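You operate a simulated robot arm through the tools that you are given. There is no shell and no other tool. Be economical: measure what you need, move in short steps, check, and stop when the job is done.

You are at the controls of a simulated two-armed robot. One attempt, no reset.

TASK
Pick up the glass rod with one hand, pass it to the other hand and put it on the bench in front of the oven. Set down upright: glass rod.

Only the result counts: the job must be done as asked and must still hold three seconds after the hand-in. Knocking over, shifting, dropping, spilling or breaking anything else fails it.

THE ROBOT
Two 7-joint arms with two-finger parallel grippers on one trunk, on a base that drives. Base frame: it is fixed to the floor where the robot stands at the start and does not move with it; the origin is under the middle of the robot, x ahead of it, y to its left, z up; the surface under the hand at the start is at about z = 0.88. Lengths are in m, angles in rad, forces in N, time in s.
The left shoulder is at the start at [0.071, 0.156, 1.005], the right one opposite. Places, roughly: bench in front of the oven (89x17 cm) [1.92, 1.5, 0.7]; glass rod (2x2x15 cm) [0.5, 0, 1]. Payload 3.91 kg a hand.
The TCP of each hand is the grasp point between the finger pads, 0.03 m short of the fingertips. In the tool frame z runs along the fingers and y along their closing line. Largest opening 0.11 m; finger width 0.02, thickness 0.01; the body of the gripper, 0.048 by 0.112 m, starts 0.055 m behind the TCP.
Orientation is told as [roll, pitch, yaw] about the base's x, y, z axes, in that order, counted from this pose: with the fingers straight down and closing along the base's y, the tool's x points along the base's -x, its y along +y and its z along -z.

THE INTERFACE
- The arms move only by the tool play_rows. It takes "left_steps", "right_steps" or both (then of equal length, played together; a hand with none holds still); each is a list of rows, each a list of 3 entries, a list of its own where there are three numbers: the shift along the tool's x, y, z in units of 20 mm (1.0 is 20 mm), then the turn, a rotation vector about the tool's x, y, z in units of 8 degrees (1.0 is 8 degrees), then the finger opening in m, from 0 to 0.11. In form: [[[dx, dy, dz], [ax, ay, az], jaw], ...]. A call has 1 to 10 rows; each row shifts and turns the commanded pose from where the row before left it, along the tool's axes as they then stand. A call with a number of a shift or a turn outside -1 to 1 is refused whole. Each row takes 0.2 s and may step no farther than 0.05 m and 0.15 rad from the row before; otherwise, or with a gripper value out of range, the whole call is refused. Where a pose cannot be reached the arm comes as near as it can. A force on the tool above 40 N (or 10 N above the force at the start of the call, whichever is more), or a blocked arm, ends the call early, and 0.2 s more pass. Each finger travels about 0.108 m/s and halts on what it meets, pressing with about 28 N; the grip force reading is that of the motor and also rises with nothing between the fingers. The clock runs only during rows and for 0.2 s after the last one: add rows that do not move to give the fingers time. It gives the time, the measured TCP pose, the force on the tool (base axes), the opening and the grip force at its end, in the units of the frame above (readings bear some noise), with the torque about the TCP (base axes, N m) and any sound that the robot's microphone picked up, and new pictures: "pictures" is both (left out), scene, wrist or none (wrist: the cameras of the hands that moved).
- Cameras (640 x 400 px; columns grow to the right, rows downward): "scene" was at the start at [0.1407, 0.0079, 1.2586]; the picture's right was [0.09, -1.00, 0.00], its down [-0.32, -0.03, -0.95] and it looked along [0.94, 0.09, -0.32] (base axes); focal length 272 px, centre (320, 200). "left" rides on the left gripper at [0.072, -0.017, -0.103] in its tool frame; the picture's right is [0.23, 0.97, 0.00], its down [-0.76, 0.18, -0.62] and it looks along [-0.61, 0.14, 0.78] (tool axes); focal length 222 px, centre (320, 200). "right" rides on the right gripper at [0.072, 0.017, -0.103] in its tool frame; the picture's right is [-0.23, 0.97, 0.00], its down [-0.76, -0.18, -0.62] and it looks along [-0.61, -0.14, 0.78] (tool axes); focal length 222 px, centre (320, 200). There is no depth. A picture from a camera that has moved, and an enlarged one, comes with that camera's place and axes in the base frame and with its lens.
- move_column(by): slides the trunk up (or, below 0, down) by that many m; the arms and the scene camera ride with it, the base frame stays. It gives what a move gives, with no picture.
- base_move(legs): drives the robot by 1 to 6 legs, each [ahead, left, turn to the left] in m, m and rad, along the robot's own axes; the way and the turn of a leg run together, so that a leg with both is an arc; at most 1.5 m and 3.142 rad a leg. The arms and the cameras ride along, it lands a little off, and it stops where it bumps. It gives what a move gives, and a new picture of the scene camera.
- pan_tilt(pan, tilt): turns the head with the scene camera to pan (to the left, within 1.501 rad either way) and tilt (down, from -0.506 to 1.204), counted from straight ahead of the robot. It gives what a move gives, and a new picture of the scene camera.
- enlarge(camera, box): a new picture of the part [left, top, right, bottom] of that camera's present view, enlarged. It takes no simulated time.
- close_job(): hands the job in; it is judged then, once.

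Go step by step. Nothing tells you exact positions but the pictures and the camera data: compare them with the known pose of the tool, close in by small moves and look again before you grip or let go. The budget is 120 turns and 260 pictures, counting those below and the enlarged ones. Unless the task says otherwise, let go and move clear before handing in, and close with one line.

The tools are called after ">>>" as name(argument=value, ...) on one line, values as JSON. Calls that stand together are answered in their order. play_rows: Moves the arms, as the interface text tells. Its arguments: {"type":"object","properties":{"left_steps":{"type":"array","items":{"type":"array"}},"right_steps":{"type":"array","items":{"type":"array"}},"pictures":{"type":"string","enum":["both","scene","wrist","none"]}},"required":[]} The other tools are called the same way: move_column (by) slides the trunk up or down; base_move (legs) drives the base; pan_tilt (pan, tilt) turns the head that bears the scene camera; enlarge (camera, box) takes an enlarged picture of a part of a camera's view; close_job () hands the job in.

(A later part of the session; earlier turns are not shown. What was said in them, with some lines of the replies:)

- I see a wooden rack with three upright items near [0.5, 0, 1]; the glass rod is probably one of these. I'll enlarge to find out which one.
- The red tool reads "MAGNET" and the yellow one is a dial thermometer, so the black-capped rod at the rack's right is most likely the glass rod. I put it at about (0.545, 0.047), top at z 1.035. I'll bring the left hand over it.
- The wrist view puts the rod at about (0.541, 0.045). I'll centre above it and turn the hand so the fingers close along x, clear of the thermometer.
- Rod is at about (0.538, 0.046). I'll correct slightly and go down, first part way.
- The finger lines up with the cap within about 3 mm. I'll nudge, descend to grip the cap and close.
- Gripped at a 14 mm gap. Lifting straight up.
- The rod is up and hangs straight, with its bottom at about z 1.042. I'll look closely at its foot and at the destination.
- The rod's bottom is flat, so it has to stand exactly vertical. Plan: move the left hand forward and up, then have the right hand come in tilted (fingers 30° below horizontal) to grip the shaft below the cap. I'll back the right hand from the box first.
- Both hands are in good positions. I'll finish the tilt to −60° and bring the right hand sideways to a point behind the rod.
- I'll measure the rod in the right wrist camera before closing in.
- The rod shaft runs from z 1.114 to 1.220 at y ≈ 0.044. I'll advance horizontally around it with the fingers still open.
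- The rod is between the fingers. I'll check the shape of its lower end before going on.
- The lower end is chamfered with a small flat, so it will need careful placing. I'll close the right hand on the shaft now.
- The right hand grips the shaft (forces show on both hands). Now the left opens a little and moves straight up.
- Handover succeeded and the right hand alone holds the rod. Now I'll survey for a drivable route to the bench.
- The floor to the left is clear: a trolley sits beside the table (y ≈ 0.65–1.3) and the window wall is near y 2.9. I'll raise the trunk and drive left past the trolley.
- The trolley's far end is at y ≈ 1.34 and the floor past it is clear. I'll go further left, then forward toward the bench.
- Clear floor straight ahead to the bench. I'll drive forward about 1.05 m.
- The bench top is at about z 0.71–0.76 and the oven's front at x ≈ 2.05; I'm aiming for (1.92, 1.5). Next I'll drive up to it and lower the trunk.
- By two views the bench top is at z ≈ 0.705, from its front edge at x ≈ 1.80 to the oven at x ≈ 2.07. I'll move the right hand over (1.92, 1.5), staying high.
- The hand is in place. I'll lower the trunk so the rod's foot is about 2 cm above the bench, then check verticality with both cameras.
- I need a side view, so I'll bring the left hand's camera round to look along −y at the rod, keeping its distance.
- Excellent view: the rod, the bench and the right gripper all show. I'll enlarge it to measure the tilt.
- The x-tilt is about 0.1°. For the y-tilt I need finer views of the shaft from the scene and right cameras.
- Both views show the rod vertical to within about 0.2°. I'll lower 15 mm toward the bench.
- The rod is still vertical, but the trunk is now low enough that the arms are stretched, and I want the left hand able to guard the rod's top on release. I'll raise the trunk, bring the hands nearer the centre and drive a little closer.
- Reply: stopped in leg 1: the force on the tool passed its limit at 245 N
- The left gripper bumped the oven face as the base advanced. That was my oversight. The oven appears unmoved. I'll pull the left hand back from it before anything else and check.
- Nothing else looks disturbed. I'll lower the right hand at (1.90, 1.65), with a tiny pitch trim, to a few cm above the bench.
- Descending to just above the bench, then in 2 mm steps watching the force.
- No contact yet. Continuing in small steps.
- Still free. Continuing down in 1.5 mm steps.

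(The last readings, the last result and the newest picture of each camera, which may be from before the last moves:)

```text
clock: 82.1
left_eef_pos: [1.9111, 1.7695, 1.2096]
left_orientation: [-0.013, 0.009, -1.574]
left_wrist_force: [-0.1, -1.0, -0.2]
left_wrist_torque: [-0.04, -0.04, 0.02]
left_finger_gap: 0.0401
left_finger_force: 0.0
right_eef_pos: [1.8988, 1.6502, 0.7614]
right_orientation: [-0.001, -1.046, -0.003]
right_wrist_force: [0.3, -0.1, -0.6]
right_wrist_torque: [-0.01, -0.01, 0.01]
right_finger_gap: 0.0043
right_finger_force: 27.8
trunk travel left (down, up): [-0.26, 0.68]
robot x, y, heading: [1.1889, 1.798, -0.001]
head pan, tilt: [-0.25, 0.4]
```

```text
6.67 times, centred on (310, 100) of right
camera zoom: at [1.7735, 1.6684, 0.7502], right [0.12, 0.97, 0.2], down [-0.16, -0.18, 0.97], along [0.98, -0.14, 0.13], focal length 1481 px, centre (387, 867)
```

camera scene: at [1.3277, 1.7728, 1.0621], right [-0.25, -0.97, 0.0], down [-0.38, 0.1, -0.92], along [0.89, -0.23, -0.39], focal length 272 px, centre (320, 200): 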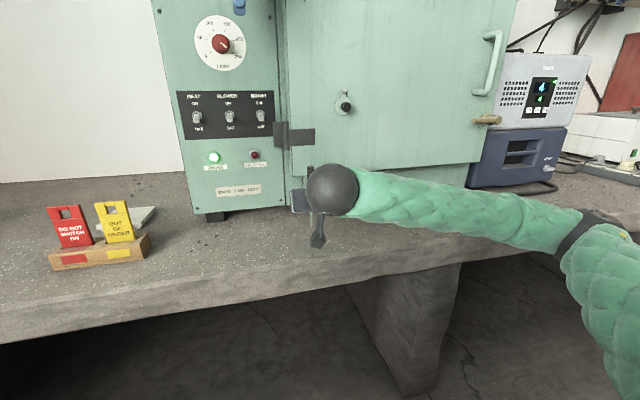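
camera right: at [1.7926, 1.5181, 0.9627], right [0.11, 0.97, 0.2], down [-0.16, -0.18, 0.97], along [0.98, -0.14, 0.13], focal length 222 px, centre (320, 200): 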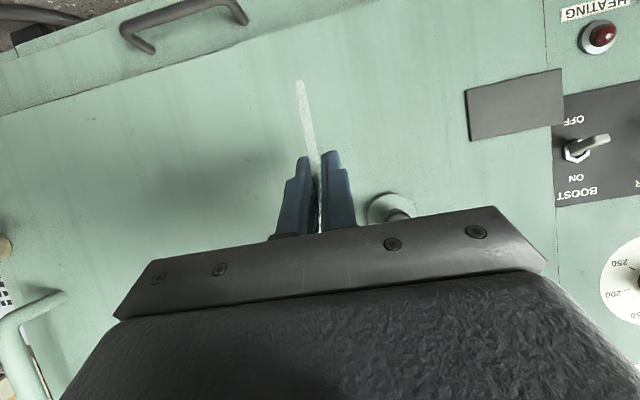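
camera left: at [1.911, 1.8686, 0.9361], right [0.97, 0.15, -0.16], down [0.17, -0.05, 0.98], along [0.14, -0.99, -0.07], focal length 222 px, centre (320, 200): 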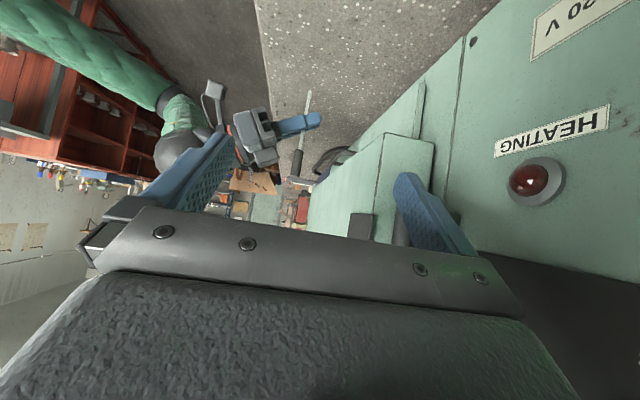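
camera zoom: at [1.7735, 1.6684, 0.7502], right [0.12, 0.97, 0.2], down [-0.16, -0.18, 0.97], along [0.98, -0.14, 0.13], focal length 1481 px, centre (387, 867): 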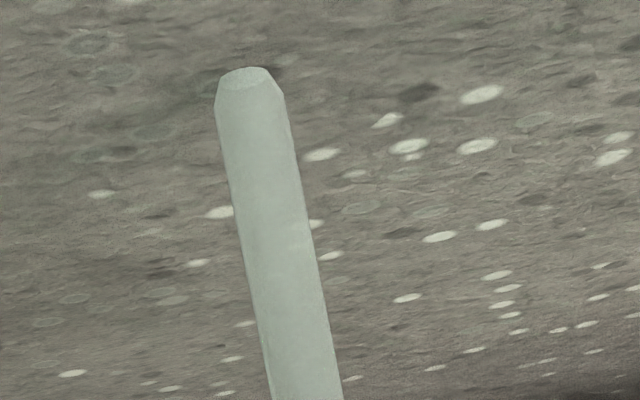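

The foot is within about 2 mm of the bench. Continuing in 1 mm steps.

>>> play_rows(right_steps=[[[0.0433, 0, 0.025], [0, 0, 0], 0], [[0, 0, 0], [0, 0, 0], 0]], pictures="none")

>>> play_rows(right_steps=[[[0.0433, 0, 0.025], [0, 0, 0], 0], [[0, 0, 0], [0, 0, 0], 0]], pictures="none")

```text
clock: 82.7
left_eef_pos: [1.9116, 1.7679, 1.2081]
left_orientation: [-0.012, 0.009, -1.572]
left_wrist_force: [0.5, 0.5, -0.3]
left_wrist_torque: [0.02, 0.0, -0.03]
left_finger_gap: 0.0401
left_finger_force: 0.3
right_eef_pos: [1.8997, 1.6497, 0.76]
right_orientation: [-0.001, -1.048, -0.003]
right_wrist_force: [-0.4, 0.5, -0.5]
right_wrist_torque: [0.0, 0.0, -0.02]
right_finger_gap: 0.0043
right_finger_force: 28.0
trunk travel left (down, up): [-0.26, 0.68]
robot x, y, heading: [1.1886, 1.7967, -0.003]
head pan, tilt: [-0.25, 0.4]
```

```text
clock: 83.3
left_eef_pos: [1.9102, 1.7682, 1.2082]
left_orientation: [-0.013, 0.007, -1.573]
left_wrist_force: [0.3, 0.2, -1.1]
left_wrist_torque: [-0.01, 0.02, 0.01]
left_finger_gap: 0.0401
left_finger_force: 0.0
right_eef_pos: [1.9006, 1.6511, 0.7586]
right_orientation: [0.001, -1.047, -0.004]
right_wrist_force: [0.0, -0.1, 0.2]
right_wrist_torque: [0.01, -0.02, -0.06]
right_finger_gap: 0.0045
right_finger_force: 28.1
trunk travel left (down, up): [-0.26, 0.68]
robot x, y, heading: [1.1948, 1.8006, -0.001]
head pan, tilt: [-0.25, 0.4]
```

No contact yet. Before the last millimetres I'll bring the left hand over the cap as a guard, its fingers fore and aft of it without touching.

>>> play_rows(left_steps=[[[-0.98, -0.1, 0], [0, 0, 0], 0.05], [[-0.98, -0.1, 0], [0, 0, 0], 0.05], [[-0.98, -0.1, 0], [0, 0, 0], 0.05], [[-0.98, -0.1, 0], [0, 0, 0], 0.05], [[-0.98, -0.1, 0], [0, 0, 0], 0.05], [[-0.98, -0.1, 0], [0, 0, 0], 0.05], [[0, 0, 1], [0, 0, 0], 0.05], [[0, 0, 1], [0, 0, 0], 0.05], [[0, 0, 1], [0, 0, 0], 0.05], [[0, 0, 1], [0, 0, 0], 0.05]], pictures="none")

>>> play_rows(left_steps=[[[0, 0, 1], [0, 0, 0], 0.05], [[0, 0, 1], [0, 0, 0], 0.05], [[0, 0, 1], [0, 0, 0], 0.05], [[0, 0, 1], [0, 0, 0], 0.05], [[0, 0, 1], [0, 0, 0], 0.05], [[0, 0, 1], [0, 0, 0], 0.05], [[0, 0, 1], [0, 0, 0], 0.05], [[0, 0, 0], [0, 0, 0], 0.05]], pictures="both")

```text
clock: 85.5
left_eef_pos: [1.8995, 1.652, 1.1268]
left_orientation: [-0.012, 0.007, -1.57]
left_wrist_force: [0.5, 0.5, 0.2]
left_wrist_torque: [0.0, -0.01, 0.0]
left_finger_gap: 0.05
left_finger_force: 0.0
right_eef_pos: [1.8997, 1.6507, 0.759]
right_orientation: [0.0, -1.046, -0.003]
right_wrist_force: [1.0, 0.8, 0.6]
right_wrist_torque: [-0.01, -0.04, -0.01]
right_finger_gap: 0.0042
right_finger_force: 27.3
trunk travel left (down, up): [-0.26, 0.68]
robot x, y, heading: [1.1915, 1.7995, 0.001]
head pan, tilt: [-0.25, 0.4]
```

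```text
clock: 87.3
left_eef_pos: [1.8968, 1.6523, 0.9886]
left_orientation: [-0.01, 0.008, -1.572]
left_wrist_force: [-0.4, -0.3, 0.3]
left_wrist_torque: [-0.03, -0.02, 0.0]
left_finger_gap: 0.0501
left_finger_force: 0.0
right_eef_pos: [1.8999, 1.6489, 0.758]
right_orientation: [0.0, -1.049, -0.005]
right_wrist_force: [-1.2, 0.1, 2.6]
right_wrist_torque: [-0.01, 0.05, 0.01]
right_finger_gap: 0.0042
right_finger_force: 28.1
trunk travel left (down, up): [-0.26, 0.68]
robot x, y, heading: [1.1895, 1.7977, -0.0]
head pan, tilt: [-0.25, 0.4]
camera scene: at [1.3276, 1.7729, 1.0621], right [-0.25, -0.97, 0.0], down [-0.38, 0.1, -0.92], along [0.89, -0.23, -0.39], focal length 272 px, centre (320, 200)
camera left: at [1.8812, 1.7209, 1.0944], right [0.97, 0.23, -0.01], down [0.18, -0.77, 0.62], along [0.13, -0.6, -0.79], focal length 222 px, centre (320, 200)
```

scene: 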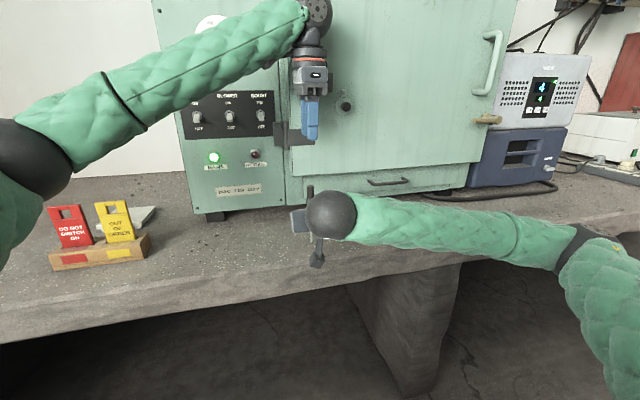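
left: 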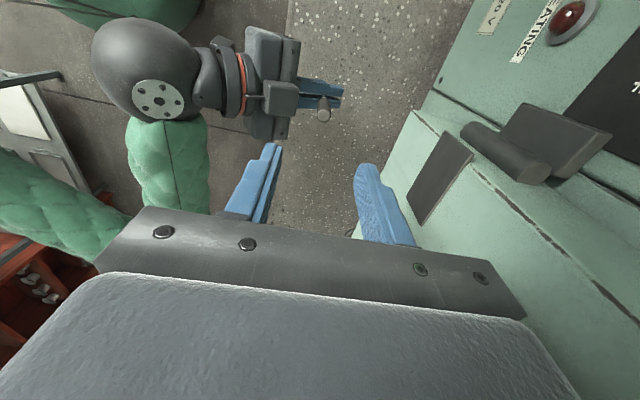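

The left hand is centred over the cap. Lowering it to surround the cap.

>>> play_rows(left_steps=[[[0, 0.15, 1], [0, 0, 0], 0.05], [[0, 0, 1], [0, 0, 0], 0.05], [[0, 0, 1], [0, 0, 0], 0.05], [[0, 0, 1], [0, 0, 0], 0.05], [[0, 0, 0], [0, 0, 0], 0.05]], pictures="wrist")

```text
clock: 88.5
left_eef_pos: [1.8968, 1.6541, 0.9068]
left_orientation: [-0.011, 0.009, -1.573]
left_wrist_force: [0.0, 0.5, -0.2]
left_wrist_torque: [-0.01, 0.0, 0.01]
left_finger_gap: 0.05
left_finger_force: 0.0
right_eef_pos: [1.9, 1.6501, 0.759]
right_orientation: [-0.001, -1.048, -0.004]
right_wrist_force: [-1.6, -0.1, 2.0]
right_wrist_torque: [-0.03, 0.07, -0.05]
right_finger_gap: 0.0043
right_finger_force: 28.0
trunk travel left (down, up): [-0.26, 0.68]
robot x, y, heading: [1.1929, 1.7969, 0.0]
head pan, tilt: [-0.25, 0.4]
camera left: at [1.8817, 1.7236, 1.0132], right [0.97, 0.23, -0.01], down [0.18, -0.77, 0.62], along [0.13, -0.6, -0.79], focal length 222 px, centre (320, 200)
```

left: 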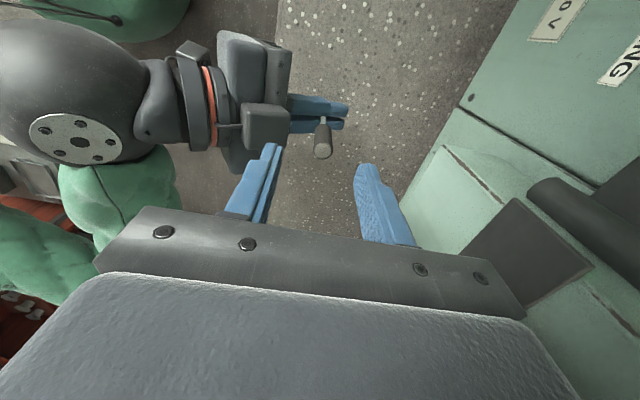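

The right wrist now reads about 2 N upward, so the foot touches the bench. I'll lower the guard the last 5.5 cm.

>>> play_rows(left_steps=[[[-0.1, 0.12, 1], [0, 0, 0], 0.05], [[0, 0, 1], [0, 0, 0], 0.05], [[0, 0, 0.7], [0, 0, 0], 0.045], [[0, 0, 0], [0, 0, 0], 0.04]], pictures="wrist")

>>> enlarge(camera="right", box=[260, 60, 380, 240])

```text
clock: 89.5
left_eef_pos: [1.9002, 1.6512, 0.8578]
left_orientation: [-0.008, 0.008, -1.575]
left_wrist_force: [-5.4, -2.8, 29.9]
left_wrist_torque: [-0.14, 1.12, 0.07]
left_finger_gap: 0.0427
left_finger_force: 2.2
right_eef_pos: [1.8997, 1.6504, 0.7584]
right_orientation: [-0.001, -1.045, -0.001]
right_wrist_force: [9.7, 2.9, -13.7]
right_wrist_torque: [-0.21, -0.83, -0.08]
right_finger_gap: 0.0043
right_finger_force: 28.0
trunk travel left (down, up): [-0.26, 0.68]
robot x, y, heading: [1.1907, 1.7987, -0.002]
head pan, tilt: [-0.25, 0.4]
camera left: at [1.8843, 1.7205, 0.9636], right [0.97, 0.22, -0.01], down [0.18, -0.77, 0.62], along [0.13, -0.6, -0.79], focal length 222 px, centre (320, 200)
```

left: 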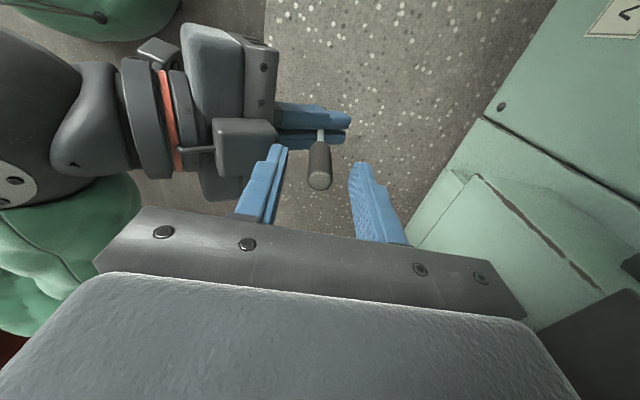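

```text
2.22 times, centred on (320, 150) of right
camera zoom: at [1.7737, 1.6681, 0.748], right [0.12, 0.97, 0.2], down [-0.16, -0.18, 0.97], along [0.98, -0.14, 0.13], focal length 494 px, centre (320, 311)
```

zoom: 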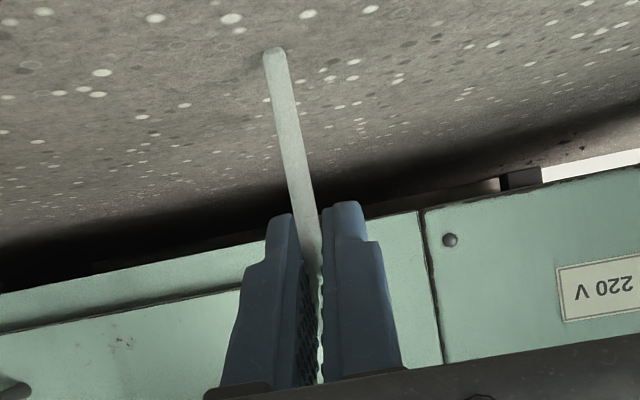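

The left finger touches the right gripper's body. I'll raise the left by 12 mm, which still surrounds the cap's top.

>>> play_rows(left_steps=[[[0, 0, -0.6], [0, 0, 0], 0.045], [[0, 0, 0], [0, 0, 0], 0.04], [[0, 0, 0], [0, 0, 0], 0.036]], pictures="wrist")

>>> enlarge(camera="left", box=[230, 80, 410, 260])

```text
clock: 90.3
left_eef_pos: [1.9025, 1.6511, 0.8647]
left_orientation: [-0.013, 0.009, -1.572]
left_wrist_force: [0.6, 0.6, 0.1]
left_wrist_torque: [-0.02, -0.01, 0.03]
left_finger_gap: 0.0361
left_finger_force: 0.1
right_eef_pos: [1.8992, 1.6503, 0.7587]
right_orientation: [0.0, -1.047, -0.002]
right_wrist_force: [0.1, 0.0, 1.0]
right_wrist_torque: [-0.02, -0.03, -0.03]
right_finger_gap: 0.0044
right_finger_force: 28.2
trunk travel left (down, up): [-0.26, 0.68]
robot x, y, heading: [1.1926, 1.7971, -0.002]
head pan, tilt: [-0.25, 0.4]
camera left: at [1.8858, 1.7204, 0.971], right [0.97, 0.23, -0.01], down [0.18, -0.77, 0.61], along [0.13, -0.6, -0.79], focal length 222 px, centre (320, 200)
```

left: 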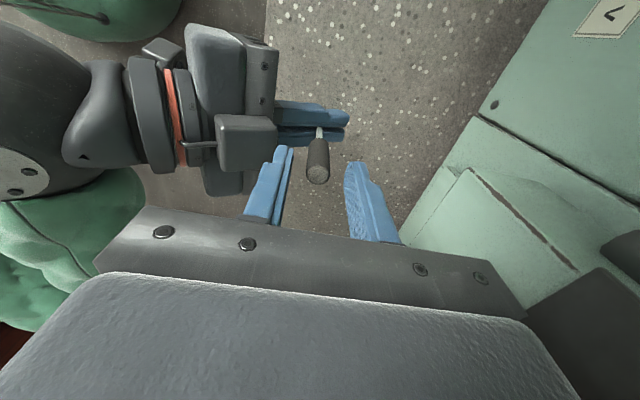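

```text
2.22 times, centred on (320, 170) of left
camera zoom: at [1.8858, 1.7204, 0.971], right [0.97, 0.23, -0.01], down [0.18, -0.77, 0.61], along [0.13, -0.6, -0.79], focal length 494 px, centre (320, 267)
```

zoom: 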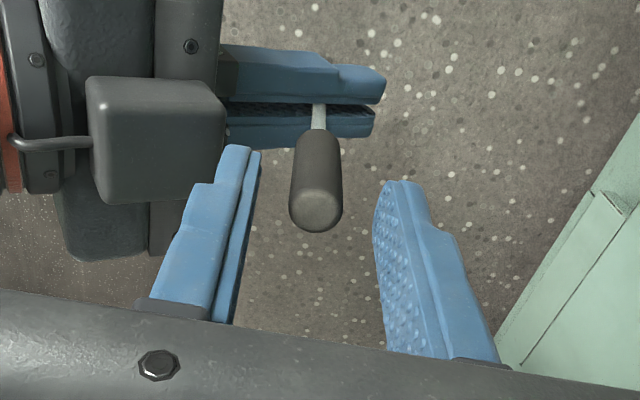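

The cap is inside the left guard without contact. I'll press down a millimetre more to seat the foot flat.

>>> play_rows(right_steps=[[[0.0433, 0, 0.025], [0, 0, 0], 0], [[0, 0, 0], [0, 0, 0], 0], [[0, 0, 0], [0, 0, 0], 0]], pictures="none")

>>> enlarge(camera="right", box=[270, 70, 350, 130])

```text
clock: 91.1
left_eef_pos: [1.9024, 1.6521, 0.8652]
left_orientation: [-0.014, 0.01, -1.573]
left_wrist_force: [-0.7, -0.1, -0.5]
left_wrist_torque: [0.03, 0.02, 0.01]
left_finger_gap: 0.0359
left_finger_force: 0.0
right_eef_pos: [1.8991, 1.6502, 0.7582]
right_orientation: [0.001, -1.047, -0.005]
right_wrist_force: [1.1, 1.1, 5.4]
right_wrist_torque: [0.05, -0.06, -0.02]
right_finger_gap: 0.0041
right_finger_force: 28.4
trunk travel left (down, up): [-0.26, 0.68]
robot x, y, heading: [1.1897, 1.7978, 0.003]
head pan, tilt: [-0.25, 0.4]
```

```text
6.67 times, centred on (310, 100) of right
camera zoom: at [1.7738, 1.6677, 0.748], right [0.12, 0.97, 0.2], down [-0.16, -0.18, 0.97], along [0.98, -0.14, 0.14], focal length 1481 px, centre (387, 867)
```

zoom: 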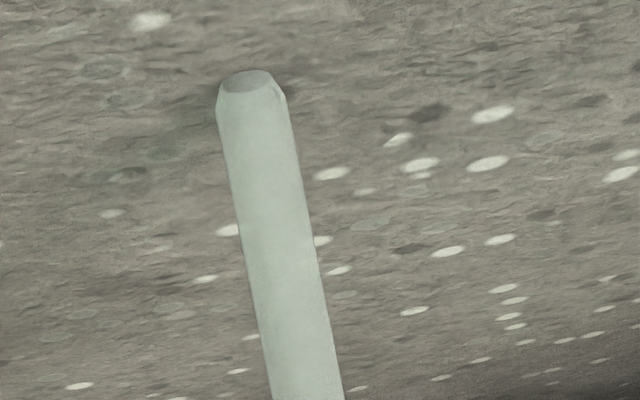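

Contact is confirmed: 5 N upward, and the foot's flat has darkened against the bench. I'll open the right fingers slightly with both guards in place.

>>> play_rows(right_steps=[[[0, 0, 0], [0, 0, 0], 0.006], [[0, 0, 0], [0, 0, 0], 0.01], [[0, 0, 0], [0, 0, 0], 0.012], [[0, 0, 0], [0, 0, 0], 0.012], [[0, 0, 0], [0, 0, 0], 0.012]], pictures="none")

>>> enlarge(camera="right", box=[260, 60, 380, 240])

>>> enlarge(camera="left", box=[230, 80, 410, 260])

```text
clock: 92.3
left_eef_pos: [1.9024, 1.6512, 0.865]
left_orientation: [-0.012, 0.009, -1.573]
left_wrist_force: [-0.5, -0.2, 0.4]
left_wrist_torque: [-0.04, -0.01, -0.03]
left_finger_gap: 0.0362
left_finger_force: 0.1
right_eef_pos: [1.8986, 1.6501, 0.7592]
right_orientation: [-0.001, -1.047, -0.003]
right_wrist_force: [0.1, -0.2, 0.2]
right_wrist_torque: [-0.01, -0.02, 0.02]
right_finger_gap: 0.0118
right_finger_force: 0.0
trunk travel left (down, up): [-0.26, 0.68]
robot x, y, heading: [1.1901, 1.7973, 0.0]
head pan, tilt: [-0.25, 0.4]
```

```text
2.22 times, centred on (320, 150) of right
camera zoom: at [1.7739, 1.6676, 0.7475], right [0.12, 0.97, 0.2], down [-0.16, -0.18, 0.97], along [0.98, -0.14, 0.13], focal length 494 px, centre (320, 311)
```

zoom: 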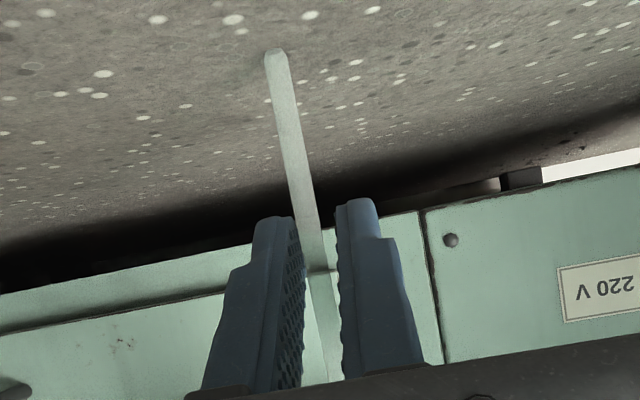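

```text
2.22 times, centred on (320, 170) of left
camera zoom: at [1.8858, 1.7204, 0.9712], right [0.97, 0.23, -0.01], down [0.18, -0.77, 0.61], along [0.13, -0.6, -0.79], focal length 494 px, centre (320, 267)
```

zoom: 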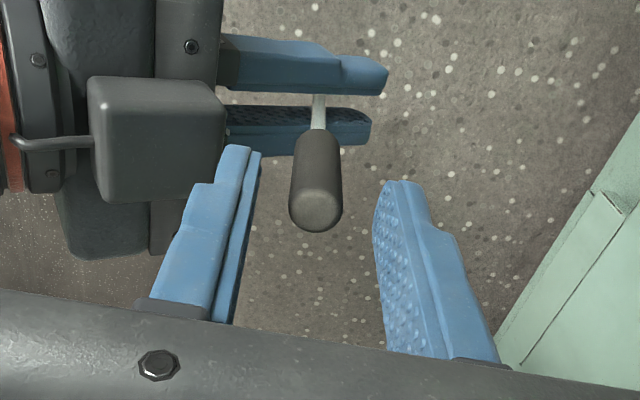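

The rod appears to stand free, its cap unmoved. I'll wait a second and compare.

>>> play_rows(right_steps=[[[0, 0, 0], [0, 0, 0], 0.012], [[0, 0, 0], [0, 0, 0], 0.012], [[0, 0, 0], [0, 0, 0], 0.012], [[0, 0, 0], [0, 0, 0], 0.012], [[0, 0, 0], [0, 0, 0], 0.013], [[0, 0, 0], [0, 0, 0], 0.015], [[0, 0, 0], [0, 0, 0], 0.018], [[0, 0, 0], [0, 0, 0], 0.02], [[0, 0, 0], [0, 0, 0], 0.02], [[0, 0, 0], [0, 0, 0], 0.02]], pictures="none")

>>> enlarge(camera="right", box=[260, 60, 380, 240])

>>> enlarge(camera="left", box=[230, 80, 410, 260])

```text
clock: 94.5
left_eef_pos: [1.901, 1.6517, 0.8655]
left_orientation: [-0.013, 0.01, -1.572]
left_wrist_force: [0.6, 0.0, 0.0]
left_wrist_torque: [0.01, -0.01, -0.01]
left_finger_gap: 0.0361
left_finger_force: 0.1
right_eef_pos: [1.9004, 1.6504, 0.7579]
right_orientation: [-0.001, -1.047, -0.003]
right_wrist_force: [0.1, 0.1, 0.3]
right_wrist_torque: [0.0, -0.01, -0.02]
right_finger_gap: 0.02
right_finger_force: 0.2
trunk travel left (down, up): [-0.26, 0.68]
robot x, y, heading: [1.1923, 1.8, -0.004]
head pan, tilt: [-0.25, 0.4]
```

```text
2.22 times, centred on (320, 150) of right
camera zoom: at [1.7739, 1.6676, 0.7475], right [0.12, 0.97, 0.2], down [-0.16, -0.18, 0.97], along [0.98, -0.14, 0.13], focal length 494 px, centre (320, 311)
```

zoom: 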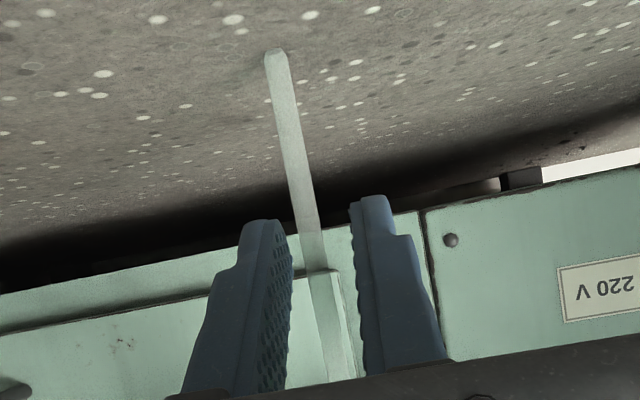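

```text
2.22 times, centred on (320, 170) of left
camera zoom: at [1.8858, 1.7204, 0.9712], right [0.97, 0.23, -0.01], down [0.18, -0.77, 0.61], along [0.13, -0.6, -0.79], focal length 494 px, centre (320, 267)
```

zoom: 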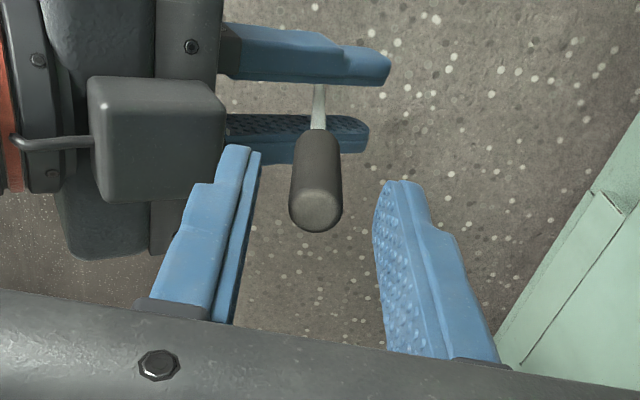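

It stands steadily. I'll withdraw the right hand straight back with its fingers wider, then lift the left.

>>> play_rows(right_steps=[[[0, 0, 0], [0, 0, 0], 0.03], [[0, 0, 0], [0, 0, 0], 0.042], [[0, 0, 0], [0, 0, 0], 0.05], [[0.25, 0, -0.43], [0, 0, 0], 0.05], [[0.25, 0, -0.43], [0, 0, 0], 0.05], [[0.5, 0, -0.86], [0, 0, 0], 0.05], [[0.5, 0, -0.86], [0, 0, 0], 0.05], [[0.5, 0, -0.86], [0, 0, 0], 0.05], [[0.5, 0, -0.86], [0, 0, 0], 0.05], [[0.5, 0, -0.86], [0, 0, 0], 0.05]], pictures="none")

>>> enlarge(camera="left", box=[230, 80, 410, 260])

>>> enlarge(camera="right", box=[200, 60, 440, 240])

```text
clock: 96.7
left_eef_pos: [1.902, 1.6518, 0.8648]
left_orientation: [-0.011, 0.01, -1.573]
left_wrist_force: [-0.2, -0.2, 0.6]
left_wrist_torque: [0.04, -0.04, -0.01]
left_finger_gap: 0.036
left_finger_force: 0.0
right_eef_pos: [1.8053, 1.6581, 0.7602]
right_orientation: [0.001, -1.047, -0.005]
right_wrist_force: [0.1, 0.1, 0.6]
right_wrist_torque: [0.01, 0.01, 0.01]
right_finger_gap: 0.05
right_finger_force: 0.1
right hand out of reach, approached as far as the arm can: row 9, 10
trunk travel left (down, up): [-0.26, 0.68]
robot x, y, heading: [1.1903, 1.8004, 0.002]
head pan, tilt: [-0.25, 0.4]
```

```text
2.22 times, centred on (320, 170) of left
camera zoom: at [1.8857, 1.7203, 0.9712], right [0.97, 0.23, -0.01], down [0.18, -0.77, 0.61], along [0.13, -0.6, -0.79], focal length 494 px, centre (320, 267)
```

zoom: 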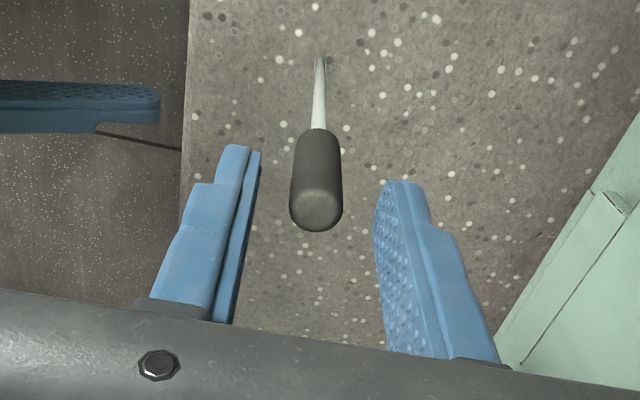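

```text
2.22 times, centred on (320, 150) of right
camera zoom: at [1.6785, 1.6754, 0.7495], right [0.12, 0.97, 0.2], down [-0.16, -0.18, 0.97], along [0.98, -0.14, 0.13], focal length 494 px, centre (320, 311)
```

zoom: 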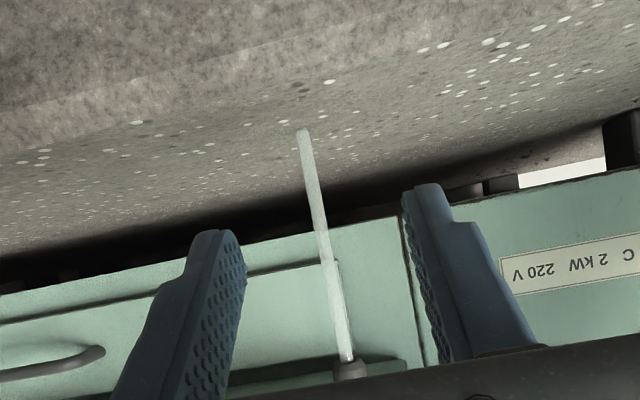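

The rod is free of the right hand and upright. Lifting the left hand straight up.

>>> play_rows(left_steps=[[[0, 0, 0], [0, 0, 0], 0.045], [[0, 0, 0], [0, 0, 0], 0.05], [[0, 0, -0.5], [0, 0, 0], 0.05], [[0, 0, -1], [0, 0, 0], 0.05], [[0, 0, -1], [0, 0, 0], 0.05], [[0, 0, -1], [0, 0, 0], 0.05], [[0, 0, -1], [0, 0, 0], 0.05], [[0, 0, -1], [0, 0, 0], 0.05], [[0, 0, -1], [0, 0, 0], 0.05], [[0, 0, -1], [0, 0, 0], 0.05]], pictures="both")

```text
clock: 98.9
left_eef_pos: [1.9027, 1.6508, 1.0128]
left_orientation: [-0.012, 0.009, -1.573]
left_wrist_force: [0.8, 0.3, 0.7]
left_wrist_torque: [-0.01, 0.04, 0.01]
left_finger_gap: 0.0503
left_finger_force: 0.0
right_eef_pos: [1.8041, 1.657, 0.7604]
right_orientation: [-0.001, -1.047, -0.004]
right_wrist_force: [0.1, 0.2, 0.0]
right_wrist_torque: [-0.02, -0.01, -0.02]
right_finger_gap: 0.0502
right_finger_force: 0.1
trunk travel left (down, up): [-0.26, 0.68]
robot x, y, heading: [1.1911, 1.7986, -0.001]
head pan, tilt: [-0.25, 0.4]
camera scene: at [1.3275, 1.7728, 1.062], right [-0.25, -0.97, 0.0], down [-0.38, 0.1, -0.92], along [0.89, -0.23, -0.39], focal length 272 px, centre (320, 200)
camera left: at [1.8874, 1.7198, 1.1192], right [0.97, 0.23, -0.01], down [0.18, -0.77, 0.61], along [0.13, -0.6, -0.79], focal length 222 px, centre (320, 200)
```

scene: 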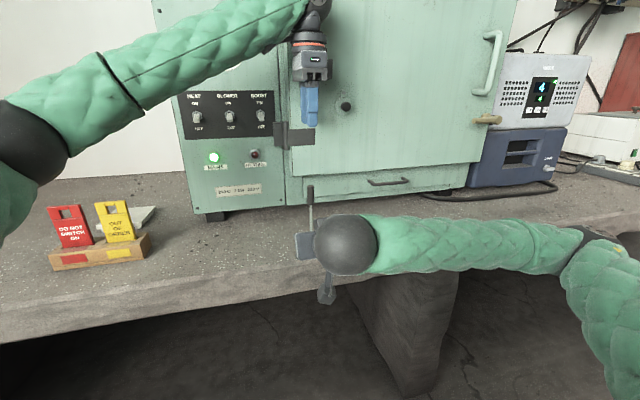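
left: 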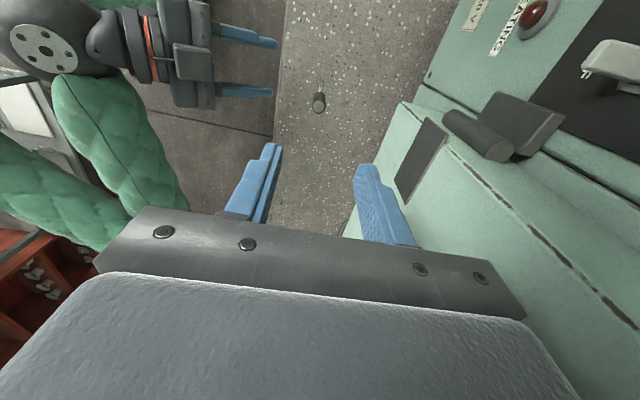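

It stands alone. I'll back the base off 0.3 m, which takes both hands clear, then check once more.

>>> base_move(legs=[[-0.3, 0, 0]])

>>> enlarge(camera="scene", box=[200, 80, 440, 260])

```text
clock: 100.9
left_eef_pos: [1.6109, 1.6537, 1.014]
left_orientation: [-0.011, 0.009, -1.57]
left_wrist_force: [-0.5, -0.7, -0.1]
left_wrist_torque: [-0.04, -0.06, -0.01]
left_finger_gap: 0.0503
left_finger_force: 0.1
right_eef_pos: [1.5112, 1.66, 0.7603]
right_orientation: [0.0, -1.046, 0.0]
right_wrist_force: [0.9, -0.1, 0.4]
right_wrist_torque: [-0.01, 0.03, 0.04]
right_finger_gap: 0.05
right_finger_force: 0.0
trunk travel left (down, up): [-0.26, 0.68]
robot x, y, heading: [0.9013, 1.7951, 0.004]
head pan, tilt: [-0.25, 0.4]
camera scene: at [1.0348, 1.773, 1.0622], right [-0.24, -0.97, 0.0], down [-0.38, 0.1, -0.92], along [0.89, -0.22, -0.39], focal length 272 px, centre (320, 200)
```

scene: 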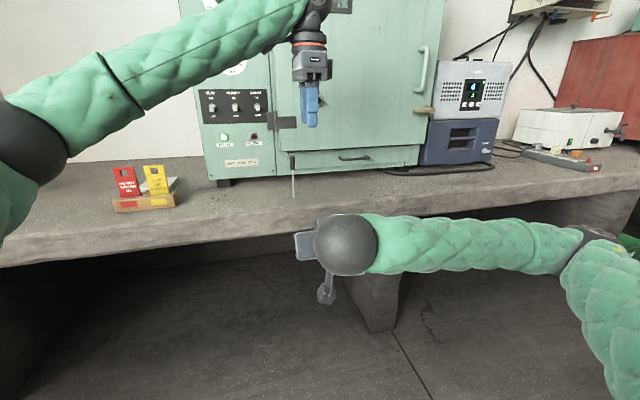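

```text
2.22 times, centred on (320, 170) of scene
camera zoom: at [1.0348, 1.773, 1.0622], right [-0.24, -0.97, 0.0], down [-0.38, 0.1, -0.92], along [0.89, -0.22, -0.39], focal length 604 px, centre (320, 267)
```

zoom: 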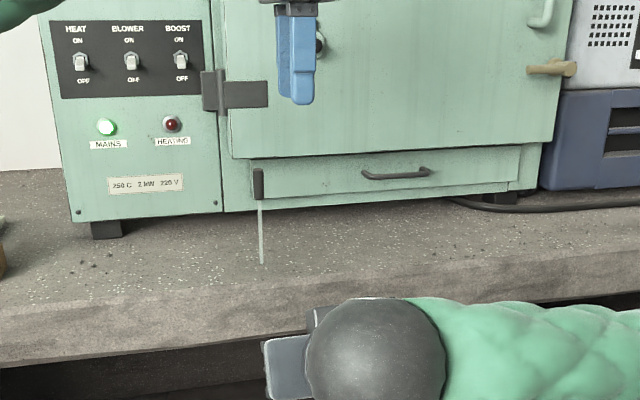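

The rod stands upright on the bench in front of the oven, and both hands are clear. Handing in.

>>> close_job()

```text
The job is handed in.
```

The glass rod was picked up with the left hand, passed to the right, and now stands upright, cap up, on the bench in front of the oven. On the way, the left gripper hit the oven's front once (245 N peak); the oven did not appear to move.
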